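You operate a simulated robot arm through the tools that you are given. There is no shell and no other tool. Be economical: measure what you need, move in short steps, check, and stop when the job is done.

The job below is to be done with a simulated robot arm. You get a single attempt, and the scene is never put back.

JOB
Crimp the pink can on the turntable at 27.0 mm.
Fine: set the grey dial; red switch off, turn the can under the head by the star knob, red switch on again, then push the lever down.

Only the result counts: the job must be done as asked and must still hold three seconds after the hand-in. Knocking over, shifting, dropping, spilling or breaking anything else fails it.

ROBOT AND FRAMES
A 7-joint arm with a two-finger parallel gripper, fixed in place. Base frame: the origin is at the foot of the arm, x ahead of it, y to its left, z up. Lengths are in m, angles in degrees, forces in N, time in s.
With the tool pointing down near the work surface it reaches from about 0.22 to 0.3 m from the base axis. Its first joint turns from -66.0 to 66.0 degrees. Payload 2.5 kg.
The tool frame sits at the grasp point between the pads (the TCP): z along the fingers, y along the line on which they close. The tips reach 0.023 m beyond it. Largest opening 0.094 m; finger width 0.038, thickness 0.01; the body of the gripper, 0.054 by 0.096 m, starts 0.039 m behind the TCP.
Orientation is that of the tool frame in the base frame, as a unit quaternion [x, y, z, w]. With the fingers straight down and closing along the base's y, the tool's x points along the base's -x, its y along +y and its z along -z.

CONTROLS
- The arm moves only by the tool move_arm. Its argument "series" is a list of rows, each a list of 6 numbers: the shift along the base's x, y, z in units of 50 mm (1.0 is 50 mm), then the turn, a rotation vector about the base's x, y, z in units of 8 degrees (1.0 is 8 degrees). In form: [[x, y, z, rx, ry, rz], ...]. A call has 1 to 12 rows; each row shifts and turns the commanded pose from where the row before left it. "gripper" is the opening, from 0 (shut) to 1 (fully open), set as the call begins (left out, the last holds). A call with a number of a shift or a turn outside -1 to 1 is refused whole. A row lasts 0.2 s, in which the tool goes at most 0.05 m and 8.6 degrees; a call with a longer step from one row to the next is refused whole, and so is a gripper value outside its range. A pose out of reach is approached as far as the arm can. The call stops where the force on the tool passes 90 N (or 10 N more than at its start, if that is more) or the arm is blocked; 0.2 s more then pass. Each finger travels about 0.108 m/s and halts on what it meets, pressing with about 44 N; the grip force reading is that of the motor and also rises with nothing between the fingers. The clock runs only during rows and for 0.2 s after the last one: add rows that do not move to give the fingers time. The reply holds the time, the measured pose of the TCP, the force on the tool along the base axes, the opening and the grip force, in the units named above and with some noise.
- Cameras (640 x 400 px; columns grow to the right, rows downward): "scene" is fixed at [0.1185, -0.4199, 0.5247]; the picture's right is [0.76, -0.65, 0.00], its down [-0.49, -0.57, -0.66] and it looks along [0.43, 0.50, -0.75] (base axes); focal length 214 px, centre (320, 200). "wrist" rides on the gripper at [0.086, 0.016, -0.074] in the tool frame; the picture's right is [-0.18, 0.98, 0.00], its down [-0.58, -0.11, -0.81] and it looks along [-0.79, -0.15, 0.59] (tool axes); focal length 243 px, centre (320, 200). There is no depth. A picture from a camera that has moved, and an enlarged one, comes with that camera's place and axes in the base frame and with its lens.
- get_image(camera): a new picture of that camera. It takes no simulated time.
- close_up(camera, box): a new picture of the part [left, top, right, bottom] of that camera's present view, enlarged. It takes no simulated time.
- finish_job(): hands the job in; it is judged then, once.

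Work in short steps. Places have to be worked out from the pictures, the camera data and where the tool is seen: move nearer, look again, correct. Check each grasp and each placing, and mend what went wrong. You have 120 turns and 76 pictures in all, those below and enlarged ones among them. Open the gripper and draw the arm clear of the work before you hand the job in, unless the task says otherwise; then end with one line.

The tools are called as a command line: name --pt "numbers of a row" for each row, then --argument value for the rest, lists and objects as JSON in quotes. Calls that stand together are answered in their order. move_arm: Moves the arm, as the interface text tells. Its arguments: {"type":"object","properties":{"series":{"type":"array","items":{"type":"array","items":{"type":"number"}}},"gripper":{"type":"number"}},"required":["series"]} The other tools are called the same way: get_image (camera) takes a picture; close_up (camera, box) takes an enlarged picture of a part of a camera's view; finish_job () hands the job in.

At the start:

```text
clock: 0.0
position: [0.3797, 0.0958, 0.3899]
tool_rot: [0.0, 1.0, 0.0, 0.0]
contact_force: [-0.6, 0.8, -0.3]
grip_width: 0.0939
gripper_force: 0.1
```

scene: 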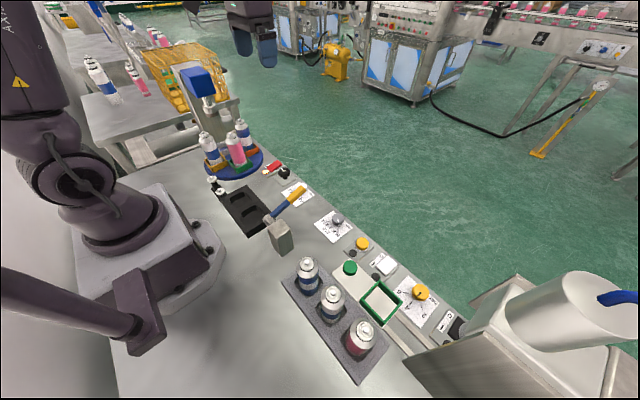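
wrist: 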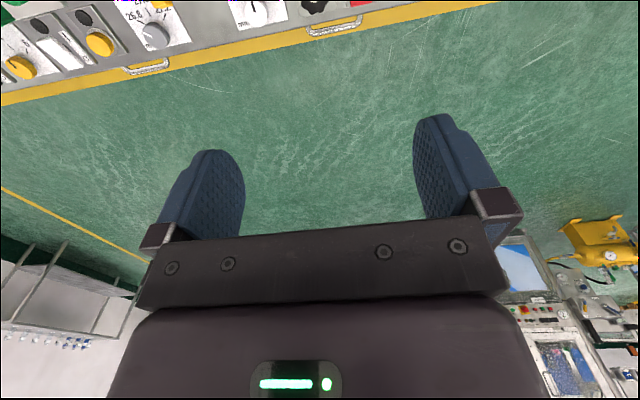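

I start with enlarged views of the turntable region and the dial panels to identify the parts.

close_up --camera "scene" --box '[160, 50, 320, 210]'

close_up --camera "scene" --box '[250, 170, 490, 350]'

```text
2.50 times, centred on (240, 130) of scene
camera zoom: at [0.1185, -0.4199, 0.5247], right [0.76, -0.65, 0.0], down [-0.49, -0.57, -0.66], along [0.43, 0.5, -0.75], focal length 536 px, centre (520, 375)
```

zoom: 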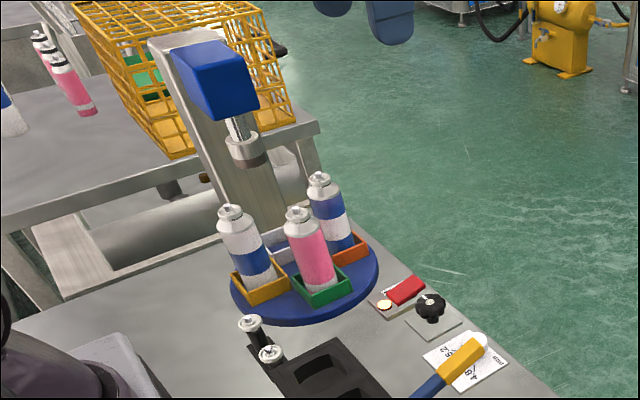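

```text
2.22 times, centred on (370, 260) of scene
camera zoom: at [0.1185, -0.4199, 0.5247], right [0.76, -0.65, 0.0], down [-0.49, -0.57, -0.66], along [0.43, 0.5, -0.75], focal length 477 px, centre (209, 67)
```

zoom: 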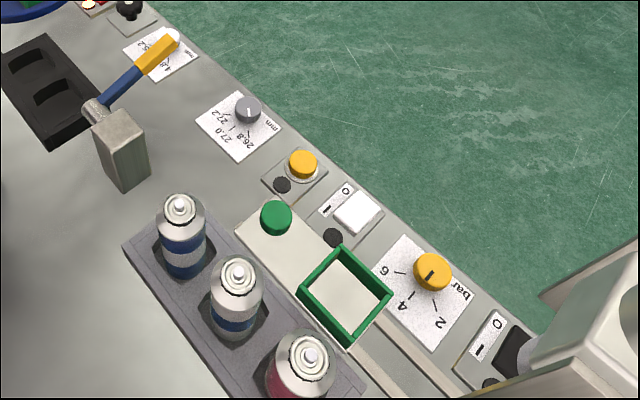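

The table here looks to be near z = 0 (the two views agree on the grey dial at about (0.40, -0.17, 0.02)). I tilt the tool so the wrist camera looks down at the panel.

move_arm --pt "0 0 0 0 1 0" --pt "0 0 0 0 1 0" --pt "0 0 0 0 1 0" --pt "0 0 0 0 1 0" --pt "0 0 0 0 0 0"

get_image --camera "wrist"

```text
clock: 1.2
position: [0.38, 0.0946, 0.3894]
tool_rot: [0.0, 0.961, -0.001, -0.276]
contact_force: [-1.0, 0.4, 1.1]
grip_width: 0.094
gripper_force: 0.0
```

```text
71 pictures are left
camera wrist: at [0.346, 0.1111, 0.498], right [0.16, 0.98, -0.1], down [0.92, -0.11, 0.37], along [0.36, -0.15, -0.92], focal length 243 px, centre (320, 200)
```

wrist: 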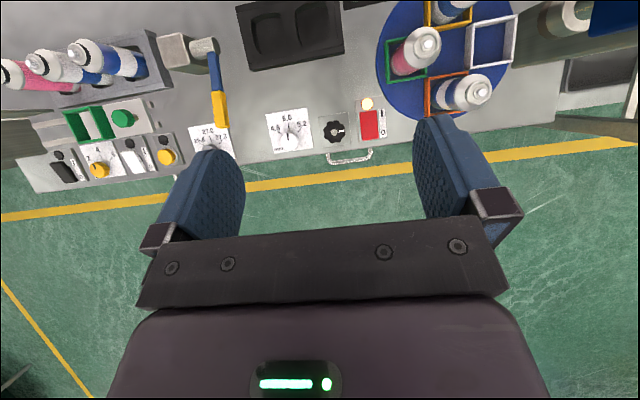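

The lever, dial plates, star knob and red switch are visible. I move back and to the right for an unobstructed, closer view.

move_arm --pt "-0.6 -0.8 -0.6 0 0 0" --pt "-0.6 -0.8 -0.6 0 0 0" --pt "-0.6 -0.8 -0.6 0 0 0" --pt "0 0 0 0 0 0"

get_image --camera "wrist"

```text
refused: row 1 steps farther than a row can; nothing moved
```

```text
70 pictures are left
camera wrist: at [0.346, 0.1111, 0.498], right [0.16, 0.98, -0.1], down [0.92, -0.11, 0.37], along [0.36, -0.15, -0.92], focal length 243 px, centre (320, 200)
```

wrist: 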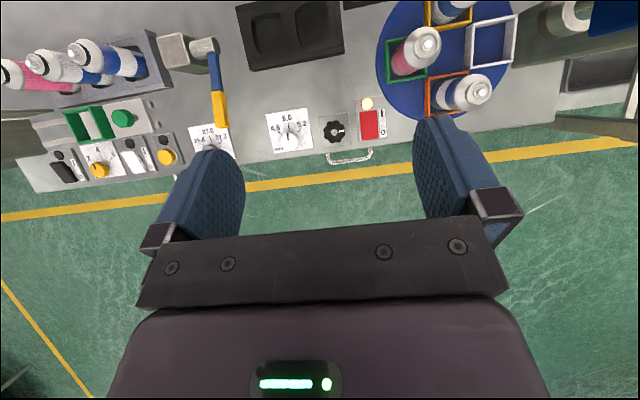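

The step was too long; I use smaller ones.

move_arm --pt "-0.4 -0.6 -0.4 0 0 0" --pt "-0.4 -0.6 -0.4 0 0 0" --pt "-0.4 -0.6 -0.4 0 0 0" --pt "-0.4 -0.6 -0.4 0 0 0" --pt "0 0 0 0 0 0"

get_image --camera "wrist"

```text
clock: 2.4
position: [0.3004, -0.0248, 0.3081]
tool_rot: [0.0, 0.961, 0.0, -0.276]
contact_force: [0.7, 0.7, -0.6]
grip_width: 0.094
gripper_force: 0.0
```

```text
69 pictures are left
camera wrist: at [0.2665, -0.0098, 0.4171], right [0.16, 0.98, -0.1], down [0.92, -0.11, 0.38], along [0.36, -0.15, -0.92], focal length 243 px, centre (320, 200)
```

wrist: 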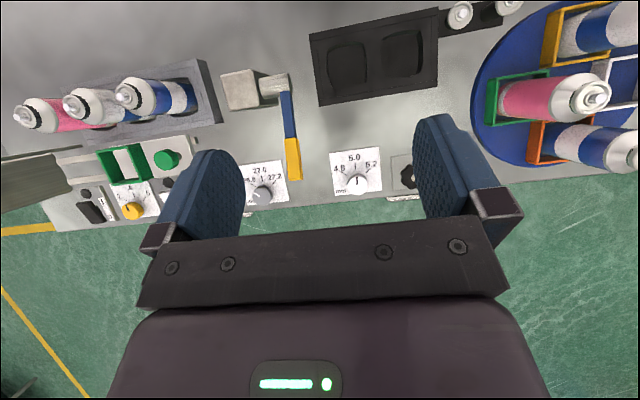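

close_up --camera "wrist" --box '[220, 50, 420, 210]'

close_up --camera "scene" --box '[310, 190, 370, 250]'

```text
2.50 times, centred on (320, 130) of wrist
camera zoom: at [0.2665, -0.0098, 0.4171], right [0.16, 0.98, -0.1], down [0.92, -0.11, 0.38], along [0.36, -0.15, -0.92], focal length 606 px, centre (320, 375)
```

zoom: 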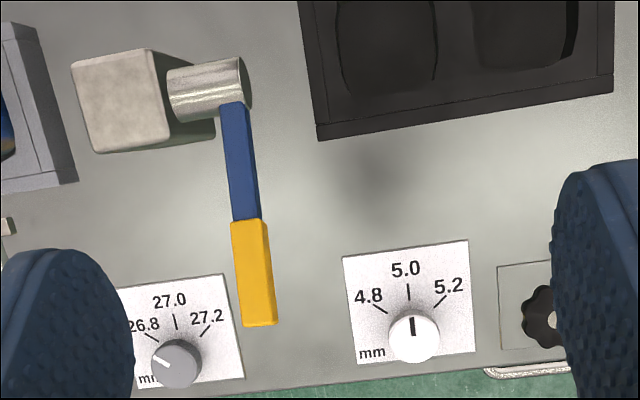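

```text
6.67 times, centred on (340, 220) of scene
camera zoom: at [0.1185, -0.4199, 0.5247], right [0.76, -0.65, 0.0], down [-0.49, -0.57, -0.66], along [0.43, 0.5, -0.75], focal length 1430 px, centre (187, 67)
```

zoom: 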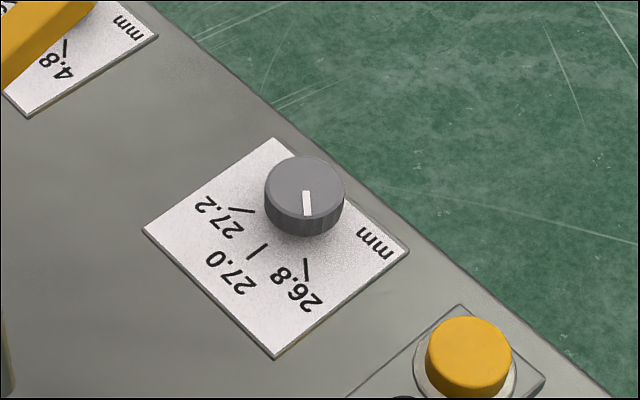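

The grey dial reads about 26.8 and sits near (0.394, -0.172). I bring the tool upright above it, then look.

move_arm --pt "0.372 -0.588 -0.432 0 -0.8 0" --pt "0.372 -0.588 -0.432 0 -0.8 0" --pt "0.372 -0.588 -0.432 0 -0.8 0" --pt "0.372 -0.588 -0.432 0 -0.8 0" --pt "0.372 -0.588 -0.432 0 -0.8 0" --pt "0 0 0 0 0 0"

get_image --camera "wrist"

```text
clock: 3.8
position: [0.3927, -0.1721, 0.2012]
tool_rot: [0.0, 1.0, 0.0, 0.001]
contact_force: [0.6, 0.1, 0.0]
grip_width: 0.0942
gripper_force: 0.0
```

```text
66 pictures are left
camera wrist: at [0.3057, -0.1561, 0.2746], right [0.18, 0.98, 0.0], down [0.58, -0.11, 0.81], along [0.79, -0.15, -0.59], focal length 243 px, centre (320, 200)
```

wrist: 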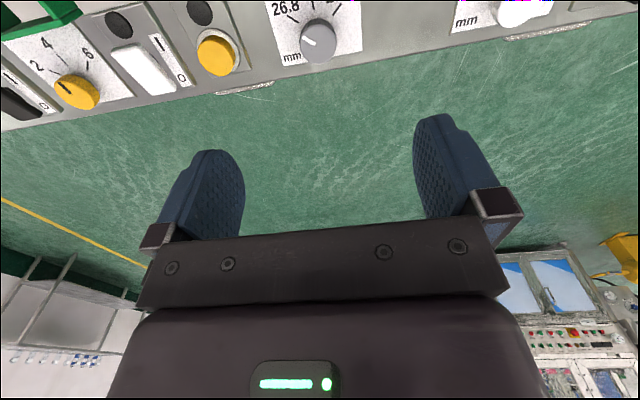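

The dial lies at about (0.397, -0.174). I descend to z ≈ 0.09 above it and check again.

move_arm --pt "0.04 -0.02 -0.7 0 0 0" --pt "0.04 -0.02 -0.7 0 0 0" --pt "0 0 -0.7 0 0 0" --pt "0 0 0 0 0 0"

get_image --camera "wrist"

get_image --camera "scene"

```text
clock: 4.8
position: [0.3979, -0.1734, 0.0961]
tool_rot: [-0.001, 1.0, -0.001, 0.0]
contact_force: [0.0, 1.3, -0.3]
grip_width: 0.0939
gripper_force: 0.1
```

```text
65 pictures are left
camera wrist: at [0.311, -0.1575, 0.17], right [0.18, 0.98, 0.0], down [0.58, -0.11, 0.81], along [0.79, -0.15, -0.59], focal length 243 px, centre (320, 200)
```

wrist: 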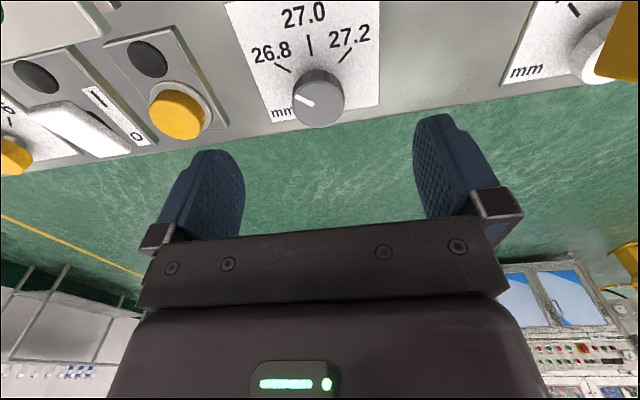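

```text
64 pictures are left
```

scene: 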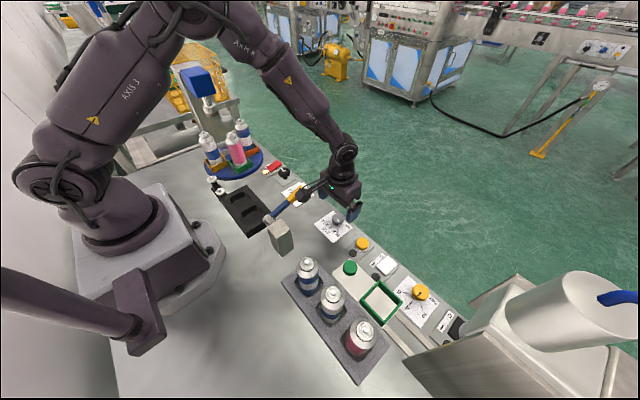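

close_up --camera "wrist" --box '[240, 0, 400, 130]'

```text
3.08 times, centred on (320, 65) of wrist
camera zoom: at [0.311, -0.1575, 0.17], right [0.18, 0.98, 0.0], down [0.58, -0.11, 0.81], along [0.79, -0.15, -0.59], focal length 746 px, centre (320, 615)
```

zoom: 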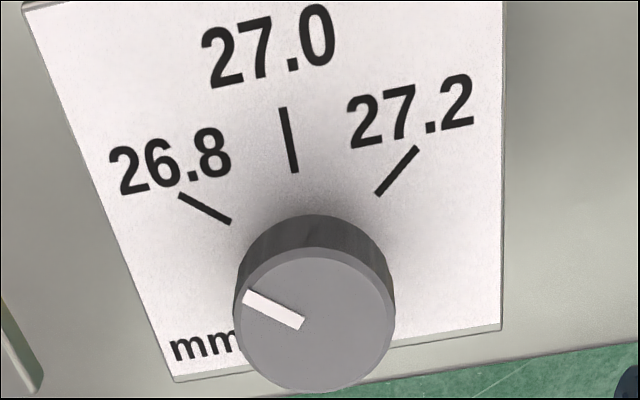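

The ticks lie at about ±51° round 27.0 and the mark points at 26.8, so the dial must turn about 52° clockwise (centre (0.400, -0.176)). I yaw +45° first above it with a narrower opening.

move_arm --pt "0.04 -0.05 0 0 0 0.94" --pt "0 0 0 0 0 0.94" --pt "0 0 0 0 0 0.94" --pt "0 0 0 0 0 0.94" --pt "0 0 0 0 0 0.94" --pt "0 0 0 0 0 0.94" --pt "0 0 0 0 0 0" --gripper 0.58

get_image --camera "wrist"

```text
clock: 6.4
position: [0.3995, -0.1756, 0.0951]
tool_rot: [-0.385, 0.923, 0.0, 0.0]
contact_force: [-0.2, 0.1, 0.4]
grip_width: 0.0547
gripper_force: 0.2
```

```text
62 pictures are left
camera wrist: at [0.326, -0.2262, 0.1701], right [-0.57, 0.82, 0.0], down [0.49, 0.34, 0.81], along [0.66, 0.46, -0.59], focal length 243 px, centre (320, 200)
```

wrist: 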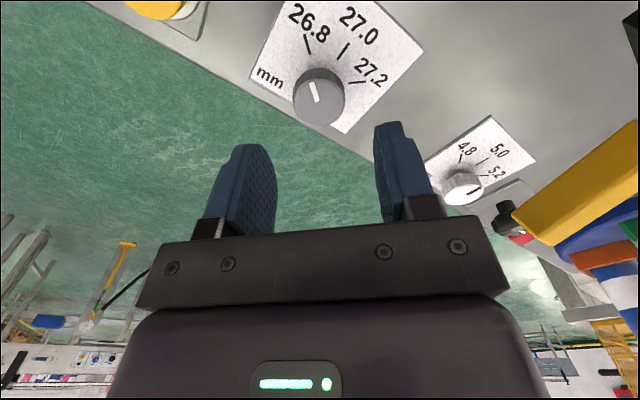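

Centred. Now I descend to z ≈ 0.030 around the dial, still open.

move_arm --pt "0 0 -0.5 0 0 0" --pt "0 0 -0.5 0 0 0" --pt "0 0 -0.3 0 0 0" --pt "0 0 0 0 0 0"

get_image --camera "wrist"

```text
clock: 7.4
position: [0.3987, -0.1745, 0.0297]
tool_rot: [-0.383, 0.924, 0.0, -0.001]
contact_force: [-0.7, 0.0, -0.4]
grip_width: 0.0544
gripper_force: 0.1
```

```text
61 pictures are left
camera wrist: at [0.3264, -0.2252, 0.1048], right [-0.57, 0.82, 0.0], down [0.49, 0.34, 0.81], along [0.66, 0.46, -0.59], focal length 243 px, centre (320, 200)
```

wrist: 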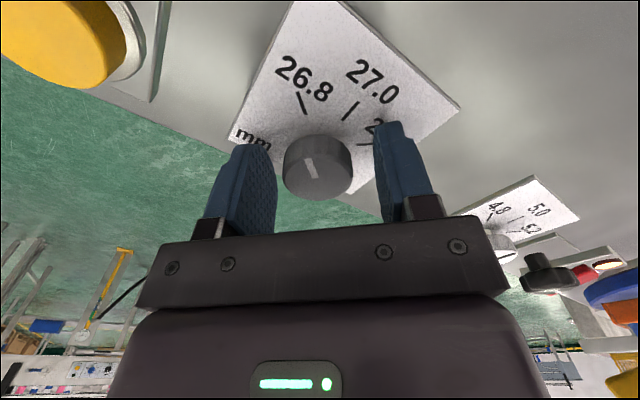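

The dial sits between the pads. I close on it.

move_arm --pt "0 0 0 0 0 0" --pt "0 0 0 0 0 0" --pt "0 0 0 0 0 0" --gripper 0.2

```text
clock: 8.2
position: [0.4002, -0.1759, 0.0301]
tool_rot: [-0.384, 0.923, -0.002, 0.003]
contact_force: [16.1, -12.3, -16.8]
grip_width: 0.0334
gripper_force: 44.4
```

Gripped at 33 mm. I turn about -51°.

move_arm --pt "0 0 0 0 0 -0.8" --pt "0 0 0 0 0 -0.8" --pt "0 0 0 0 0 -0.8" --pt "0 0 0 0 0 -0.8" --pt "0 0 0 0 0 -0.8" --pt "0 0 0 0 0 -0.8" --pt "0 0 0 0 0 -0.8" --pt "0 0 0 0 0 -0.8" --pt "0 0 0 0 0 0"

close_up --camera "wrist" --box '[220, 60, 420, 220]'

```text
clock: 10.2
position: [0.3991, -0.1756, 0.0307]
tool_rot: [0.054, 0.999, 0.0, 0.001]
contact_force: [14.2, -3.7, -11.0]
grip_width: 0.0336
gripper_force: 44.8
```

```text
2.50 times, centred on (320, 140) of wrist
camera zoom: at [0.3147, -0.1501, 0.105], right [0.29, 0.96, 0.0], down [0.56, -0.17, 0.81], along [0.77, -0.23, -0.59], focal length 606 px, centre (320, 350)
```

zoom: 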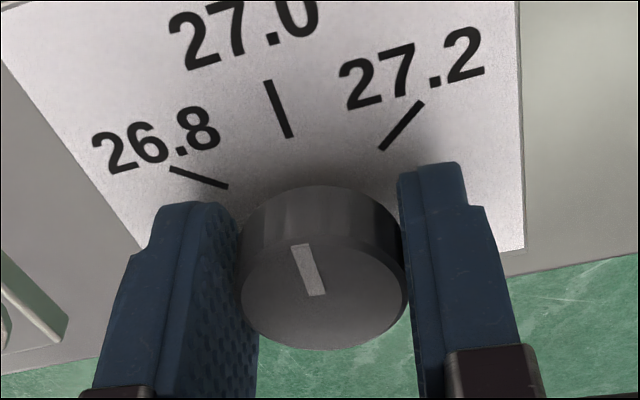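

The mark points very near 27.0. I release, rise, and check it precisely.

move_arm --pt "0 0 0 0 0 0" --pt "0 0 0 0 0 0" --pt "0 0 0.7 0 0 0" --pt "0 0 0.7 0 0 0" --pt "0 0 0 0 0 0" --gripper 0.6

close_up --camera "wrist" --box '[260, 0, 380, 130]'

close_up --camera "scene" --box '[310, 190, 370, 250]'

```text
clock: 11.4
position: [0.3989, -0.1739, 0.1004]
tool_rot: [0.053, 0.999, 0.0, 0.0]
contact_force: [0.6, 0.6, 0.6]
grip_width: 0.0565
gripper_force: 0.1
```

```text
3.08 times, centred on (320, 65) of wrist
camera zoom: at [0.3142, -0.151, 0.1753], right [0.29, 0.96, 0.0], down [0.57, -0.17, 0.81], along [0.77, -0.23, -0.59], focal length 746 px, centre (320, 615)
```

zoom: 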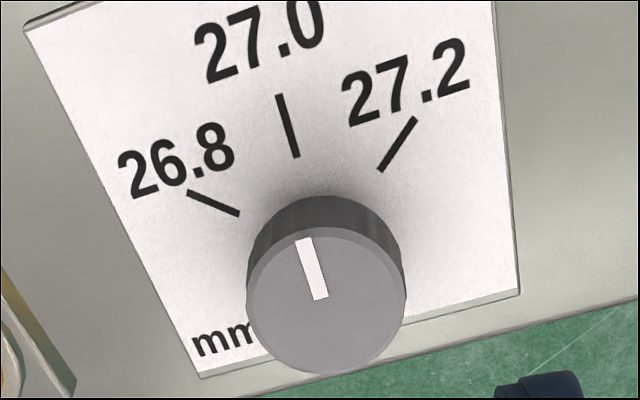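

```text
6.67 times, centred on (340, 220) of scene
camera zoom: at [0.1185, -0.4199, 0.5247], right [0.76, -0.65, 0.0], down [-0.49, -0.57, -0.66], along [0.43, 0.5, -0.75], focal length 1430 px, centre (187, 67)
```

zoom: 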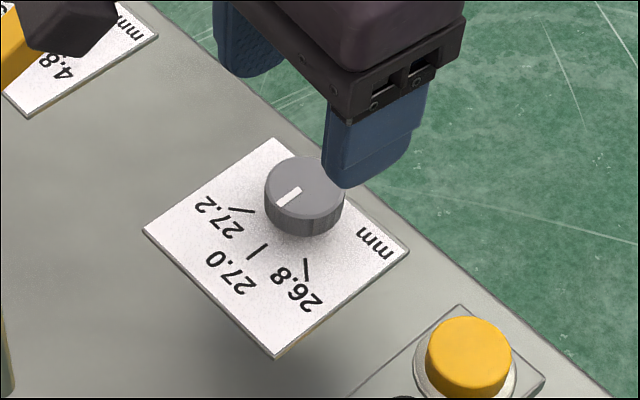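

The mark matches 27.0 within about 1–2°. Next I rise and go over to the red switch and star knob for a close look.

move_arm --pt "0 0 0.75 0 0 0.4" --pt "0 0 0.75 0 0 0.38" --pt "0 0 0.75 0 0 0" --pt "0 0.8 0 0 0 0" --pt "0 0.8 0 0 0 0" --pt "0 0.8 0 0 0 0" --pt "0 0.8 0 0 0 0" --pt "0 0.8 0 0 0 0" --pt "0 0.8 0 0 0 0" --pt "0 0.6 0 0 0 0" --pt "0 0 0 0 0 0"

get_image --camera "wrist"

```text
clock: 13.8
position: [0.4004, 0.095, 0.2137]
tool_rot: [-0.002, 1.0, 0.0, 0.0]
contact_force: [-1.3, 0.7, 0.8]
grip_width: 0.0564
gripper_force: 0.1
```

```text
57 pictures are left
camera wrist: at [0.3128, 0.1108, 0.2877], right [0.18, 0.98, 0.0], down [0.58, -0.11, 0.81], along [0.79, -0.15, -0.59], focal length 243 px, centre (320, 200)
```

wrist: 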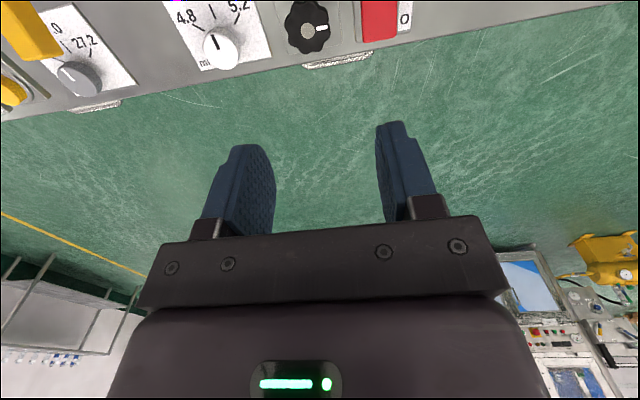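

Star knob near (0.397, 0.085), red switch near (0.395, 0.15). I tilt and back off to see the switch and turntable from above.

move_arm --pt "-0.5 0.2 0.4 0 1 0" --pt "-0.5 0.2 0.4 0 1 0" --pt "-0.5 0.2 0.4 0 1 0" --pt "-0.5 0.2 0.3 0 1 0" --pt "0 0 0 0 0.6 0" --pt "0 0 0 0 0 0"

get_image --camera "wrist"

```text
clock: 15.2
position: [0.2987, 0.1342, 0.2888]
tool_rot: [-0.001, 0.949, 0.0, -0.317]
contact_force: [-0.5, 0.5, 0.4]
grip_width: 0.0563
gripper_force: 0.0
```

```text
56 pictures are left
camera wrist: at [0.2744, 0.1495, 0.4003], right [0.14, 0.98, -0.11], down [0.95, -0.11, 0.3], along [0.28, -0.15, -0.95], focal length 243 px, centre (320, 200)
```

wrist: 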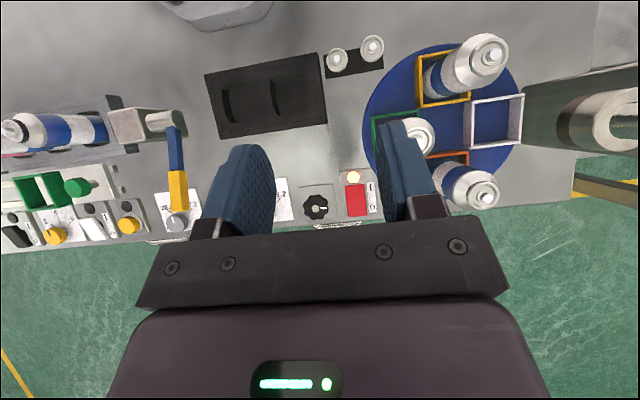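

close_up --camera "wrist" --box '[280, 150, 400, 230]'

close_up --camera "wrist" --box '[350, 20, 640, 210]'

```text
5.00 times, centred on (340, 190) of wrist
camera zoom: at [0.2744, 0.1495, 0.4003], right [0.14, 0.98, -0.11], down [0.95, -0.11, 0.3], along [0.28, -0.15, -0.95], focal length 1213 px, centre (220, 250)
```

zoom: 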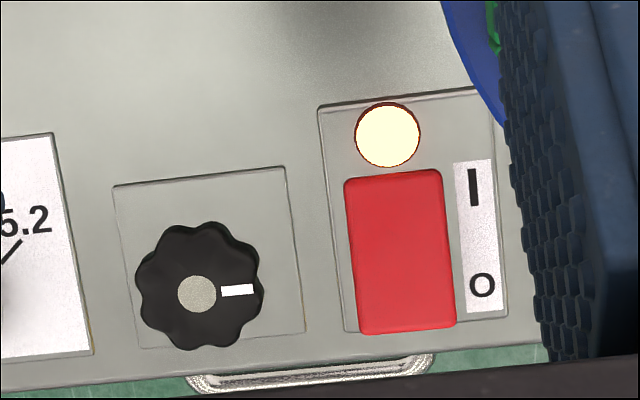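

```text
2.11 times, centred on (495, 115) of wrist
camera zoom: at [0.2744, 0.1495, 0.4003], right [0.14, 0.98, -0.11], down [0.95, -0.11, 0.3], along [0.28, -0.15, -0.95], focal length 511 px, centre (-48, 379)
```

zoom: 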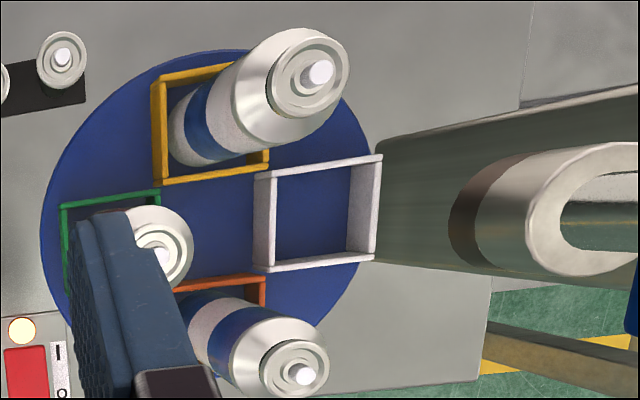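

The lamp is lit (on); O is the far end (+x), at about (0.413, 0.148). I right the tool, hover there, and yaw 90° so the closed fingertips are thin along x.

move_arm --pt "0.456 0.05 -0.3 0 -0.92 0" --pt "0.456 0.05 -0.3 0 -0.92 0" --pt "0.456 0.05 -0.3 0 -0.92 0" --pt "0.456 0.05 -0.3 0 -0.92 0" --pt "0.456 0.05 -0.3 0 -0.92 0" --pt "0 0 0 0 0 0" --gripper 0

move_arm --pt "0 0 0 0 0 1" --pt "0 0 0 0 0 1" --pt "0 0 0 0 0 1" --pt "0 0 0 0 0 1" --pt "0 0 0 0 0 1" --pt "0 0 0 0 0 1" --pt "0 0 0 0 0 1" --pt "0 0 0 0 0 1" --pt "0 0 0 0 0 1" --pt "0 0 0 0 0 1" --pt "0 0 0 0 0 1" --pt "0 0 0 0 0 0.25"

get_image --camera "wrist"

```text
clock: 16.6
position: [0.4132, 0.1464, 0.214]
tool_rot: [-0.002, 1.0, 0.0, 0.001]
contact_force: [0.4, 0.1, -0.7]
grip_width: 0.0001
gripper_force: 42.2
```

```text
clock: 19.2
position: [0.4133, 0.1472, 0.213]
tool_rot: [0.709, -0.705, 0.0, 0.0]
contact_force: [0.2, -0.8, -0.2]
grip_width: 0.0001
gripper_force: 42.6
```

```text
53 pictures are left
camera wrist: at [0.3968, 0.0598, 0.2877], right [-0.98, 0.18, 0.0], down [0.11, 0.58, 0.81], along [0.14, 0.79, -0.59], focal length 243 px, centre (320, 200)
```

wrist: 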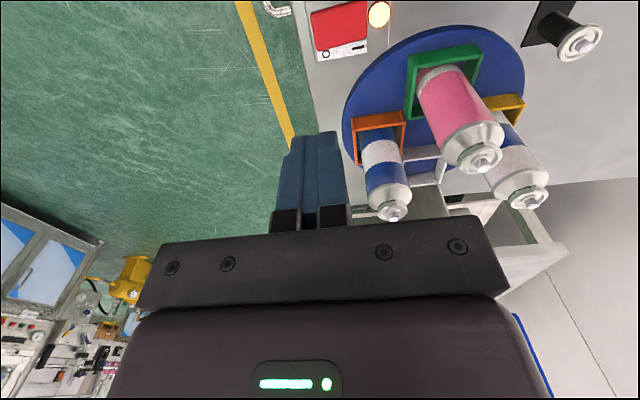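

The closed fingers line up with the O end. I descend to just above it.

move_arm --pt "-0.05 0 -0.8 0 0 0" --pt "0 0 -0.8 0 0 0" --pt "0 0 -0.8 0 0 0" --pt "0 0 -0.4 0 0 0" --pt "0 0 0 0 0 0"

get_image --camera "wrist"

```text
clock: 20.4
position: [0.4107, 0.1465, 0.0733]
tool_rot: [0.708, -0.706, 0.0, -0.001]
contact_force: [-0.6, -0.8, 0.1]
grip_width: 0.0001
gripper_force: 41.9
```

```text
52 pictures are left
camera wrist: at [0.3942, 0.0598, 0.1478], right [-0.98, 0.18, 0.0], down [0.11, 0.58, 0.81], along [0.15, 0.79, -0.59], focal length 243 px, centre (320, 200)
```

wrist: 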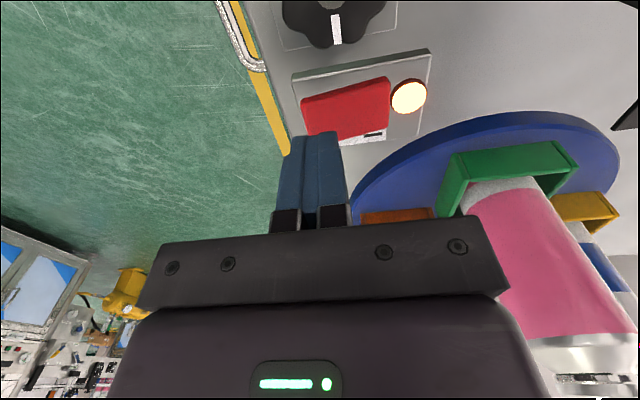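

Now I press down in small steps and watch the force.

move_arm --pt "0 0 -0.3 0 0 0" --pt "0 0 -0.2 0 0 0" --pt "0 0 -0.1 0 0 0" --pt "0 0 -0.1 0 0 0" --pt "0 0 0 0 0 0"

get_image --camera "wrist"

```text
clock: 21.4
position: [0.4106, 0.1466, 0.0449]
tool_rot: [0.708, -0.706, 0.001, 0.001]
contact_force: [-5.4, -2.4, 14.1]
grip_width: 0.0
gripper_force: 42.7
stopped in row 5: the force on the tool passed its limit (the readings are from after the stop); the commanded pose is now the measured one
```

```text
51 pictures are left
camera wrist: at [0.3949, 0.0602, 0.1203], right [-0.98, 0.18, 0.0], down [0.11, 0.58, 0.8], along [0.15, 0.79, -0.59], focal length 243 px, centre (320, 200)
```

wrist: 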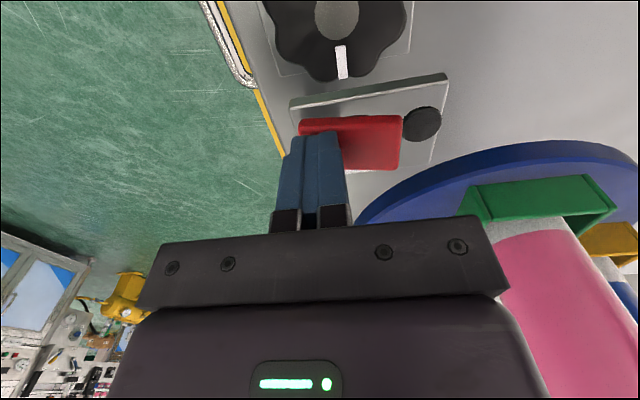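

The lamp went dark: the switch is off. I rise, open, and move above the star knob.

move_arm --pt "0 0 0.6 0 0 0" --pt "0 0 0.6 0 0 0" --pt "-0.1 -0.42 0 0 0 0" --pt "-0.1 -0.42 0 0 0 0" --pt "-0.08 -0.42 0 0 0 0" --pt "0 0 0 0 0 0" --gripper 0.7

get_image --camera "wrist"

```text
clock: 22.8
position: [0.3976, 0.0838, 0.1054]
tool_rot: [0.708, -0.706, 0.001, 0.001]
contact_force: [-0.3, 0.0, -0.3]
grip_width: 0.0657
gripper_force: 0.0
```

```text
50 pictures are left
camera wrist: at [0.3809, -0.0029, 0.1799], right [-0.98, 0.18, 0.0], down [0.11, 0.58, 0.8], along [0.15, 0.79, -0.59], focal length 243 px, centre (320, 200)
```

wrist: 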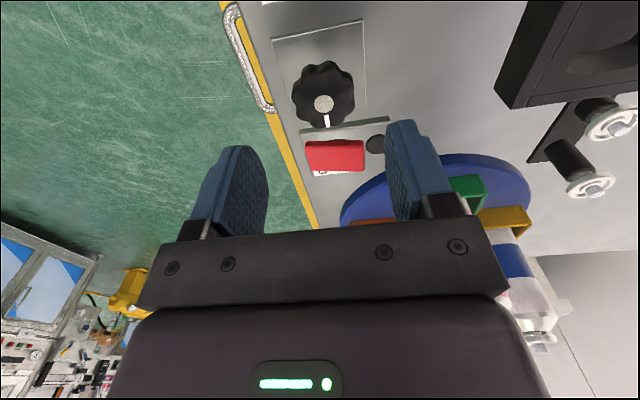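

The knob's top is at about z = 0.04, centre (0.395, 0.084). I descend around it and close.

move_arm --pt "-0.04 0 -0.7 0 0 0" --pt "0 0 -0.68 0 0 0" --pt "0 0 0 0 0 0"

get_image --camera "wrist"

```text
clock: 23.6
position: [0.3957, 0.0855, 0.0354]
tool_rot: [0.708, -0.706, 0.002, 0.002]
contact_force: [0.0, -0.1, -0.1]
grip_width: 0.0658
gripper_force: 0.2
```

```text
49 pictures are left
camera wrist: at [0.3793, -0.0021, 0.1101], right [-0.98, 0.18, 0.0], down [0.11, 0.58, 0.8], along [0.15, 0.79, -0.59], focal length 243 px, centre (320, 200)
```

wrist: 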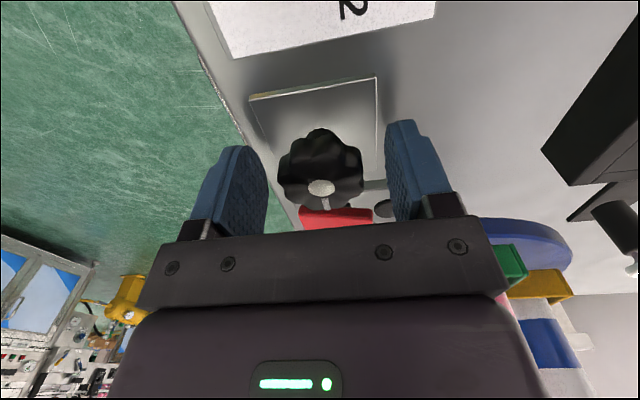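

move_arm --pt "0 0 0 0 0 0" --pt "0 0 0 0 0 0" --pt "0 0 0 0 0 0" --gripper 0.2

move_arm --pt "0 0 0 0 0 -0.8" --pt "0 0 0 0 0 -0.8" --pt "0 0 0 0 0 -0.8" --pt "0 0 0 0 0 -0.8" --pt "0 0 0 0 0 -0.8" --pt "0 0 0 0 0 0"

get_image --camera "wrist"

close_up --camera "scene" --box '[160, 50, 320, 210]'

```text
clock: 24.4
position: [0.3942, 0.0843, 0.0355]
tool_rot: [0.708, -0.706, 0.001, 0.003]
contact_force: [-7.3, 0.0, 1.3]
grip_width: 0.0403
gripper_force: 45.2
```

```text
clock: 25.8
position: [0.3947, 0.0847, 0.0372]
tool_rot: [-0.485, 0.875, 0.0, -0.002]
contact_force: [-12.0, 7.9, 0.1]
grip_width: 0.0398
gripper_force: 44.8
```

```text
48 pictures are left
camera wrist: at [0.3352, 0.0194, 0.1101], right [-0.74, 0.68, 0.0], down [0.4, 0.44, 0.8], along [0.54, 0.59, -0.59], focal length 243 px, centre (320, 200)
```

wrist: 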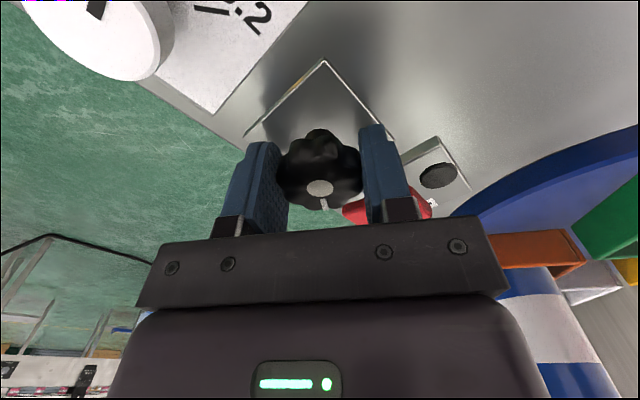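

```text
2.50 times, centred on (240, 130) of scene
camera zoom: at [0.1185, -0.4199, 0.5247], right [0.76, -0.65, 0.0], down [-0.49, -0.57, -0.66], along [0.43, 0.5, -0.75], focal length 536 px, centre (520, 375)
```

zoom: 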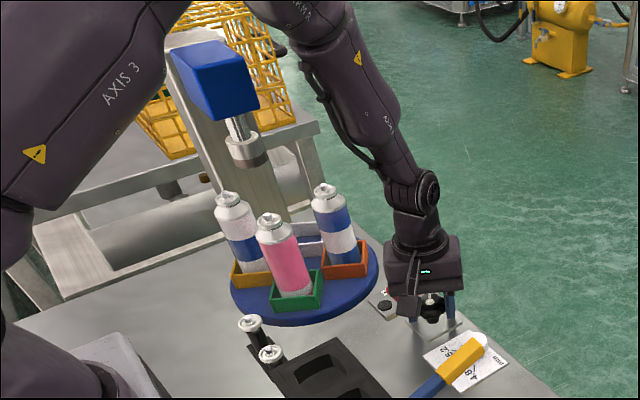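

The table turns with the knob, clockwise like the knob. I carry on to yaw ≈ 0 (90° of knob in all) and measure the ratio.

move_arm --pt "0 0 0 0 0 -0.9" --pt "0 0 0 0 0 -0.9" --pt "0 0 0 0 0 -0.9" --pt "0 0 0 0 0 -0.9" --pt "0 0 0 0 0 -0.9" --pt "0 0 0 0 0 -0.9" --pt "0 0 0 0 0 -0.9" --pt "0 0 0 0 0 -0.9" --pt "0 0 0 0 0 0"

close_up --camera "scene" --box '[160, 50, 320, 210]'

```text
clock: 27.8
position: [0.3942, 0.0847, 0.0366]
tool_rot: [-0.004, 1.0, 0.0, -0.003]
contact_force: [-13.5, 12.0, -2.1]
grip_width: 0.0403
gripper_force: 45.3
```

```text
2.50 times, centred on (240, 130) of scene
camera zoom: at [0.1185, -0.4199, 0.5246], right [0.76, -0.65, 0.0], down [-0.49, -0.57, -0.66], along [0.43, 0.5, -0.75], focal length 536 px, centre (520, 375)
```

zoom: 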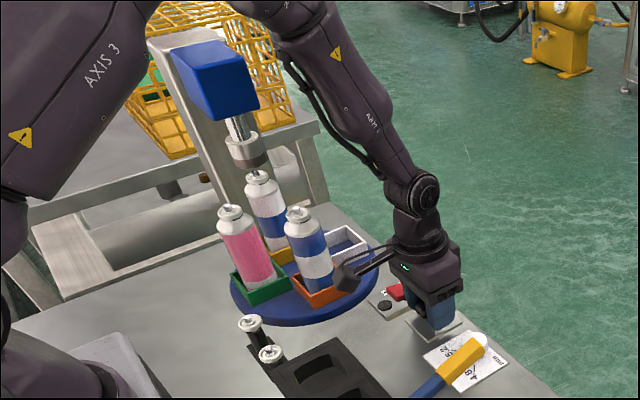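

After 90° of knob the table turned 90° (ratio 1:1). I release, rise, yaw back +90° and regrip for the other half turn.

move_arm --pt "0 0 0 0 0 0" --pt "0 0 0 0 0 0" --pt "0 0 0.7 0 0 0" --pt "0 0 0.6 0 0 0" --pt "0 0 0 0 0 0" --gripper 0.7

get_image --camera "wrist"

move_arm --pt "0 0 0 0 0 1" --pt "0 0 0 0 0 1" --pt "0 0 0 0 0 1" --pt "0 0 0 0 0 1" --pt "0 0 0 0 0 1" --pt "0 0 0 0 0 1" --pt "0 0 0 0 0 1" --pt "0 0 0 0 0 1" --pt "0 0 0 0 0 1" --pt "0 0 0 0 0 1" --pt "0 0 0 0 0 1" --pt "0 0 0 0 0 0.2"

get_image --camera "wrist"

```text
clock: 29.0
position: [0.3949, 0.0835, 0.1015]
tool_rot: [-0.004, 1.0, 0.0, -0.002]
contact_force: [0.0, 0.8, -1.2]
grip_width: 0.066
gripper_force: 0.1
```

```text
45 pictures are left
camera wrist: at [0.3083, 0.0988, 0.1755], right [0.18, 0.98, 0.0], down [0.59, -0.1, 0.8], along [0.79, -0.14, -0.6], focal length 243 px, centre (320, 200)
```

wrist: 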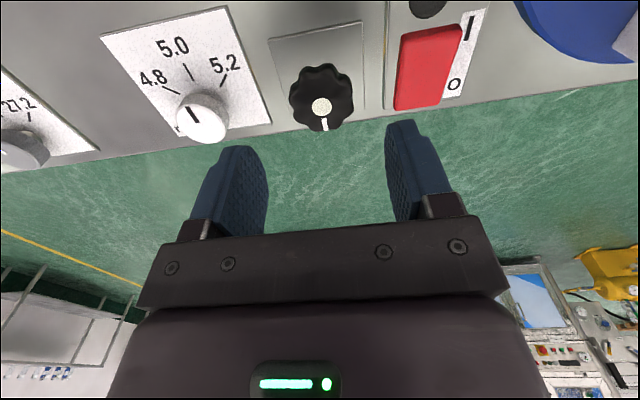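

```text
clock: 31.6
position: [0.3943, 0.0844, 0.1007]
tool_rot: [0.709, -0.705, 0.002, 0.001]
contact_force: [-0.6, 0.1, 0.0]
grip_width: 0.0661
gripper_force: 0.0
```

```text
44 pictures are left
camera wrist: at [0.3789, -0.0029, 0.1754], right [-0.98, 0.18, 0.0], down [0.11, 0.59, 0.8], along [0.14, 0.79, -0.59], focal length 243 px, centre (320, 200)
```

wrist: 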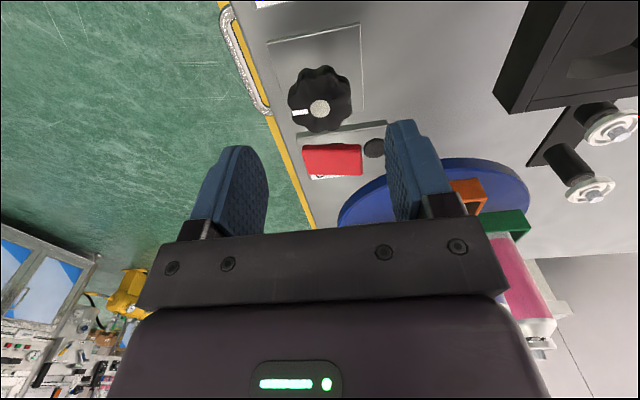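

Aligned again; I descend, grip and turn another 90° clockwise.

move_arm --pt "0 0 -0.7 0 0 0" --pt "0 0 -0.6 0 0 0" --pt "0 0 0 0 0 0"

move_arm --pt "0 0 0 0 0 0" --pt "0 0 0 0 0 0" --pt "0 0 0 0 0 0" --gripper 0.2

move_arm --pt "0 0 0 0 0 -1" --pt "0 0 0 0 0 -1" --pt "0 0 0 0 0 -1" --pt "0 0 0 0 0 -1" --pt "0 0 0 0 0 -1" --pt "0 0 0 0 0 -1" --pt "0 0 0 0 0 -1" --pt "0 0 0 0 0 -1" --pt "0 0 0 0 0 -1" --pt "0 0 0 0 0 -1" --pt "0 0 0 0 0 -1" --pt "0 0 0 0 0 -0.25"

close_up --camera "scene" --box '[160, 50, 320, 210]'

```text
clock: 32.4
position: [0.3951, 0.085, 0.0361]
tool_rot: [0.708, -0.707, 0.001, 0.001]
contact_force: [-0.1, 1.2, 0.8]
grip_width: 0.0655
gripper_force: 0.1
```

```text
clock: 33.2
position: [0.3951, 0.0848, 0.035]
tool_rot: [0.708, -0.706, 0.001, 0.001]
contact_force: [11.7, 2.1, -14.7]
grip_width: 0.0399
gripper_force: 45.1
```

```text
clock: 35.8
position: [0.3941, 0.0854, 0.0357]
tool_rot: [-0.001, 1.0, 0.0, -0.003]
contact_force: [1.5, 13.9, -31.4]
grip_width: 0.04
gripper_force: 44.9
```

```text
2.50 times, centred on (240, 130) of scene
camera zoom: at [0.1186, -0.4198, 0.5246], right [0.76, -0.65, 0.0], down [-0.49, -0.57, -0.66], along [0.43, 0.5, -0.75], focal length 536 px, centre (520, 375)
```

zoom: 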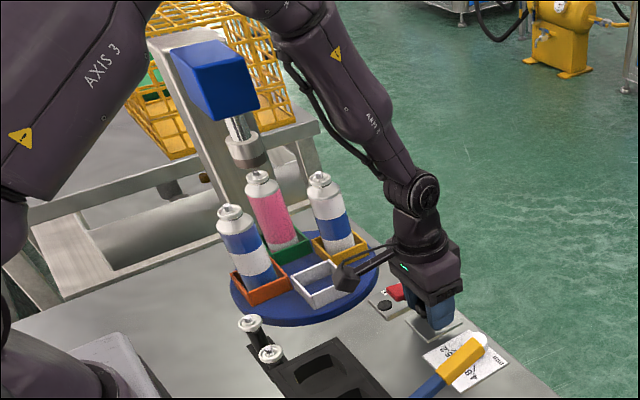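

Pink is now at the head. I release, rise and look from above to check the alignment.

move_arm --pt "0 0 0 0 0 0" --pt "0 0 0 0 0 0" --pt "0 0 0.7 0 0 0" --pt "0 0 0.8 0 0 0" --pt "0 0 0.8 0 0 0" --pt "0 0 0.8 0 0 0" --pt "0 0 0 0 0 0" --gripper 0.7

move_arm --pt "-0.4 0 0.4 0 0.92 0" --pt "-0.4 0 0.4 0 0.92 0" --pt "-0.4 0 0.4 0 0.92 0" --pt "-0.4 0 0.4 0 0.92 0" --pt "-0.4 0 0.3 0 0.92 0" --pt "0 0 0 0 0 0"

get_image --camera "wrist"

```text
clock: 37.4
position: [0.3945, 0.0835, 0.1912]
tool_rot: [-0.001, 1.0, 0.0, -0.002]
contact_force: [0.2, -0.2, 0.4]
grip_width: 0.0657
gripper_force: 0.0
```

```text
clock: 38.8
position: [0.2936, 0.0841, 0.2861]
tool_rot: [-0.002, 0.948, 0.0, -0.318]
contact_force: [-0.1, 0.8, 0.9]
grip_width: 0.0655
gripper_force: 0.1
```

```text
42 pictures are left
camera wrist: at [0.2697, 0.0992, 0.398], right [0.15, 0.98, -0.11], down [0.95, -0.11, 0.29], along [0.28, -0.15, -0.95], focal length 243 px, centre (320, 200)
```

wrist: 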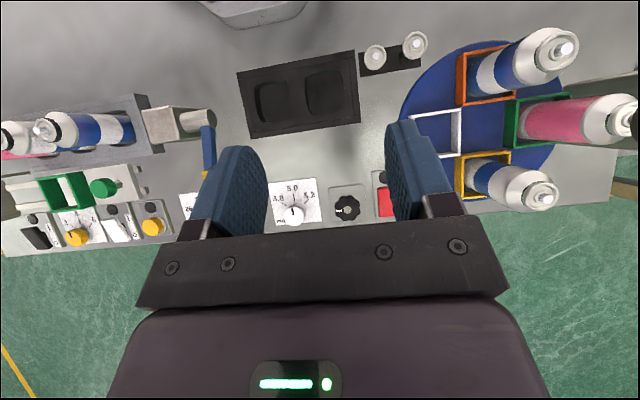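

close_up --camera "wrist" --box '[390, 20, 640, 220]'

close_up --camera "scene" --box '[180, 60, 280, 200]'

close_up --camera "wrist" --box '[310, 180, 390, 230]'

```text
2.00 times, centred on (515, 120) of wrist
camera zoom: at [0.2697, 0.0992, 0.398], right [0.15, 0.98, -0.11], down [0.95, -0.11, 0.29], along [0.28, -0.15, -0.95], focal length 485 px, centre (-70, 360)
```

zoom: 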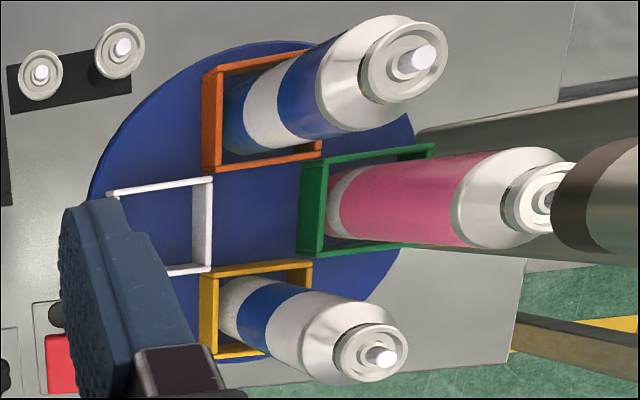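

```text
2.86 times, centred on (230, 130) of scene
camera zoom: at [0.1185, -0.4199, 0.5247], right [0.76, -0.65, 0.0], down [-0.49, -0.57, -0.66], along [0.43, 0.5, -0.75], focal length 613 px, centre (577, 400)
```

zoom: 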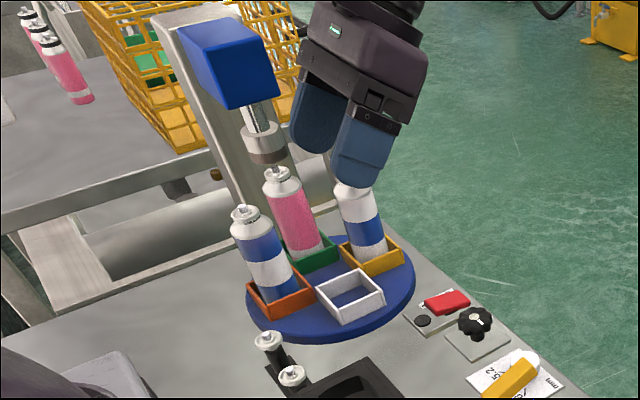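

```text
8.00 times, centred on (350, 205) of wrist
camera zoom: at [0.2697, 0.0992, 0.398], right [0.15, 0.98, -0.11], down [0.95, -0.11, 0.29], along [0.28, -0.15, -0.95], focal length 1941 px, centre (80, 160)
```

zoom: 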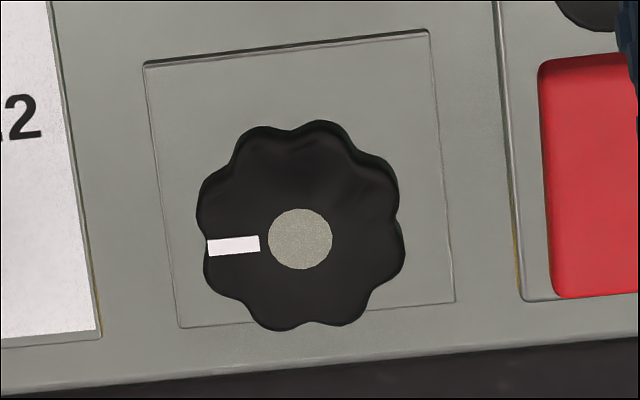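

close_up --camera "scene" --box '[205, 80, 265, 160]'

close_up --camera "wrist" --box '[500, 70, 640, 170]'

```text
5.00 times, centred on (235, 120) of scene
camera zoom: at [0.1185, -0.4199, 0.5247], right [0.76, -0.65, 0.0], down [-0.49, -0.57, -0.66], along [0.43, 0.5, -0.75], focal length 1072 px, centre (745, 600)
```

zoom: 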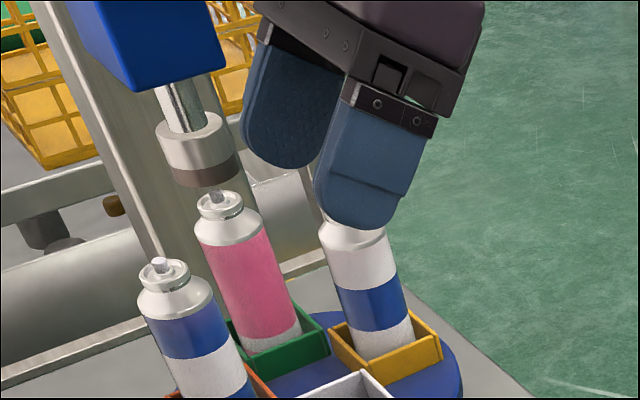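

```text
4.00 times, centred on (570, 120) of wrist
camera zoom: at [0.2697, 0.0992, 0.398], right [0.15, 0.98, -0.11], down [0.95, -0.11, 0.29], along [0.28, -0.15, -0.95], focal length 970 px, centre (-680, 520)
```

zoom: 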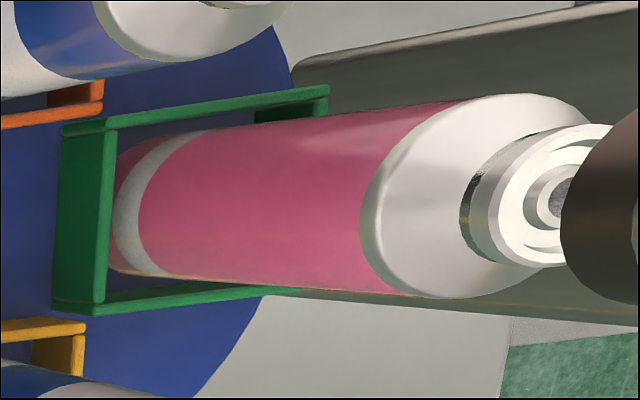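

The can's pocket edges are within about 1° of the axis and the can sits under the head. Now the red switch: I go above its I end (≈(0.378, 0.147)) with closed fingers, yawed 90°.

move_arm --pt "0.336 0.252 -0.344 0 -0.92 0" --pt "0.336 0.252 -0.344 0 -0.92 0" --pt "0.336 0.252 -0.344 0 -0.92 0" --pt "0.336 0.252 -0.344 0 -0.92 0" --pt "0.336 0.252 -0.344 0 -0.94 0" --pt "0 0 0 0 0 0" --gripper 0

move_arm --pt "0 0 0 0 0 1" --pt "0 0 0 0 0 1" --pt "0 0 0 0 0 1" --pt "0 0 0 0 0 1" --pt "0 0 0 0 0 1" --pt "0 0 0 0 0 1" --pt "0 0 0 0 0 1" --pt "0 0 0 0 0 1" --pt "0 0 0 0 0 1" --pt "0 0 0 0 0 1" --pt "0 0 0 0 0 1" --pt "0 0 0 0 0 0.25"

move_arm --pt "0 0 -0.8 0 0 0" --pt "0 0 -0.8 0 0 0" --pt "0 0 -0.8 0 0 0" --pt "0 0 0 0 0 0"

get_image --camera "wrist"

```text
clock: 40.2
position: [0.3793, 0.1464, 0.1996]
tool_rot: [0.0, 1.0, 0.0, 0.0]
contact_force: [-0.7, 0.4, 0.0]
grip_width: 0.0001
gripper_force: 42.8
```

```text
clock: 42.8
position: [0.379, 0.1465, 0.1995]
tool_rot: [0.709, -0.705, 0.001, 0.001]
contact_force: [-0.1, 0.1, 0.1]
grip_width: 0.0
gripper_force: 42.3
```

```text
clock: 43.8
position: [0.3803, 0.1469, 0.0818]
tool_rot: [0.708, -0.706, 0.001, 0.001]
contact_force: [-0.7, -0.3, 0.3]
grip_width: 0.0
gripper_force: 42.3
```

```text
36 pictures are left
camera wrist: at [0.3634, 0.0599, 0.155], right [-0.98, 0.18, 0.0], down [0.11, 0.58, 0.81], along [0.15, 0.79, -0.59], focal length 243 px, centre (320, 200)
```

wrist: 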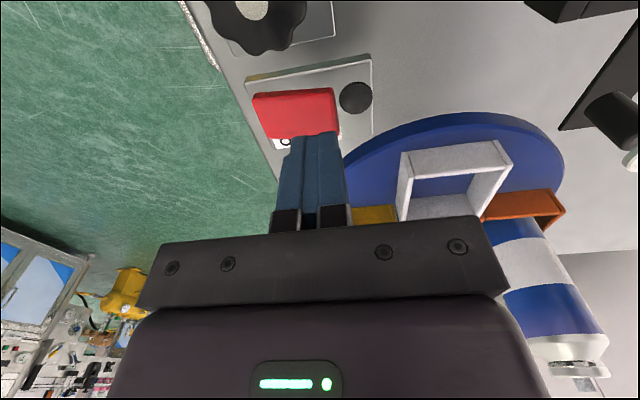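

I nudge 3 mm toward the I end and press down gently.

move_arm --pt "-0.06 0 -0.3 0 0 0" --pt "0 0 -0.2 0 0 0" --pt "0 0 -0.1 0 0 0" --pt "0 0 -0.1 0 0 0" --pt "0 0 -0.1 0 0 0" --pt "0 0 -0.1 0 0 0" --pt "0 0 0 0 0 0"

get_image --camera "wrist"

```text
clock: 45.1
position: [0.3753, 0.1466, 0.0454]
tool_rot: [0.708, -0.706, 0.002, 0.001]
contact_force: [-7.1, -3.2, 16.9]
grip_width: 0.0
gripper_force: 42.5
stopped in row 6: the force on the tool passed its limit (the readings are from after the stop); the commanded pose is now the measured one
```

```text
35 pictures are left
camera wrist: at [0.3599, 0.0605, 0.1198], right [-0.98, 0.18, 0.0], down [0.11, 0.59, 0.8], along [0.15, 0.79, -0.6], focal length 243 px, centre (320, 200)
```

wrist: 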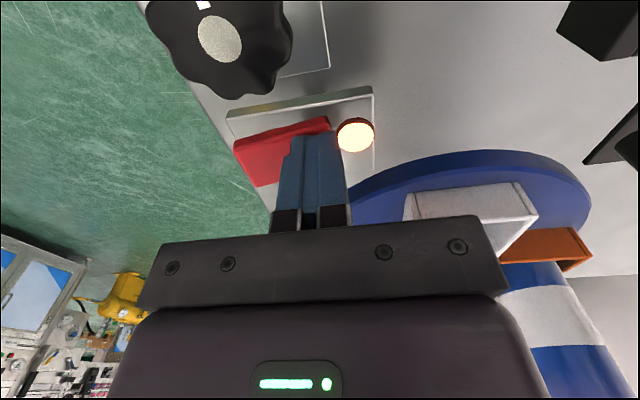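

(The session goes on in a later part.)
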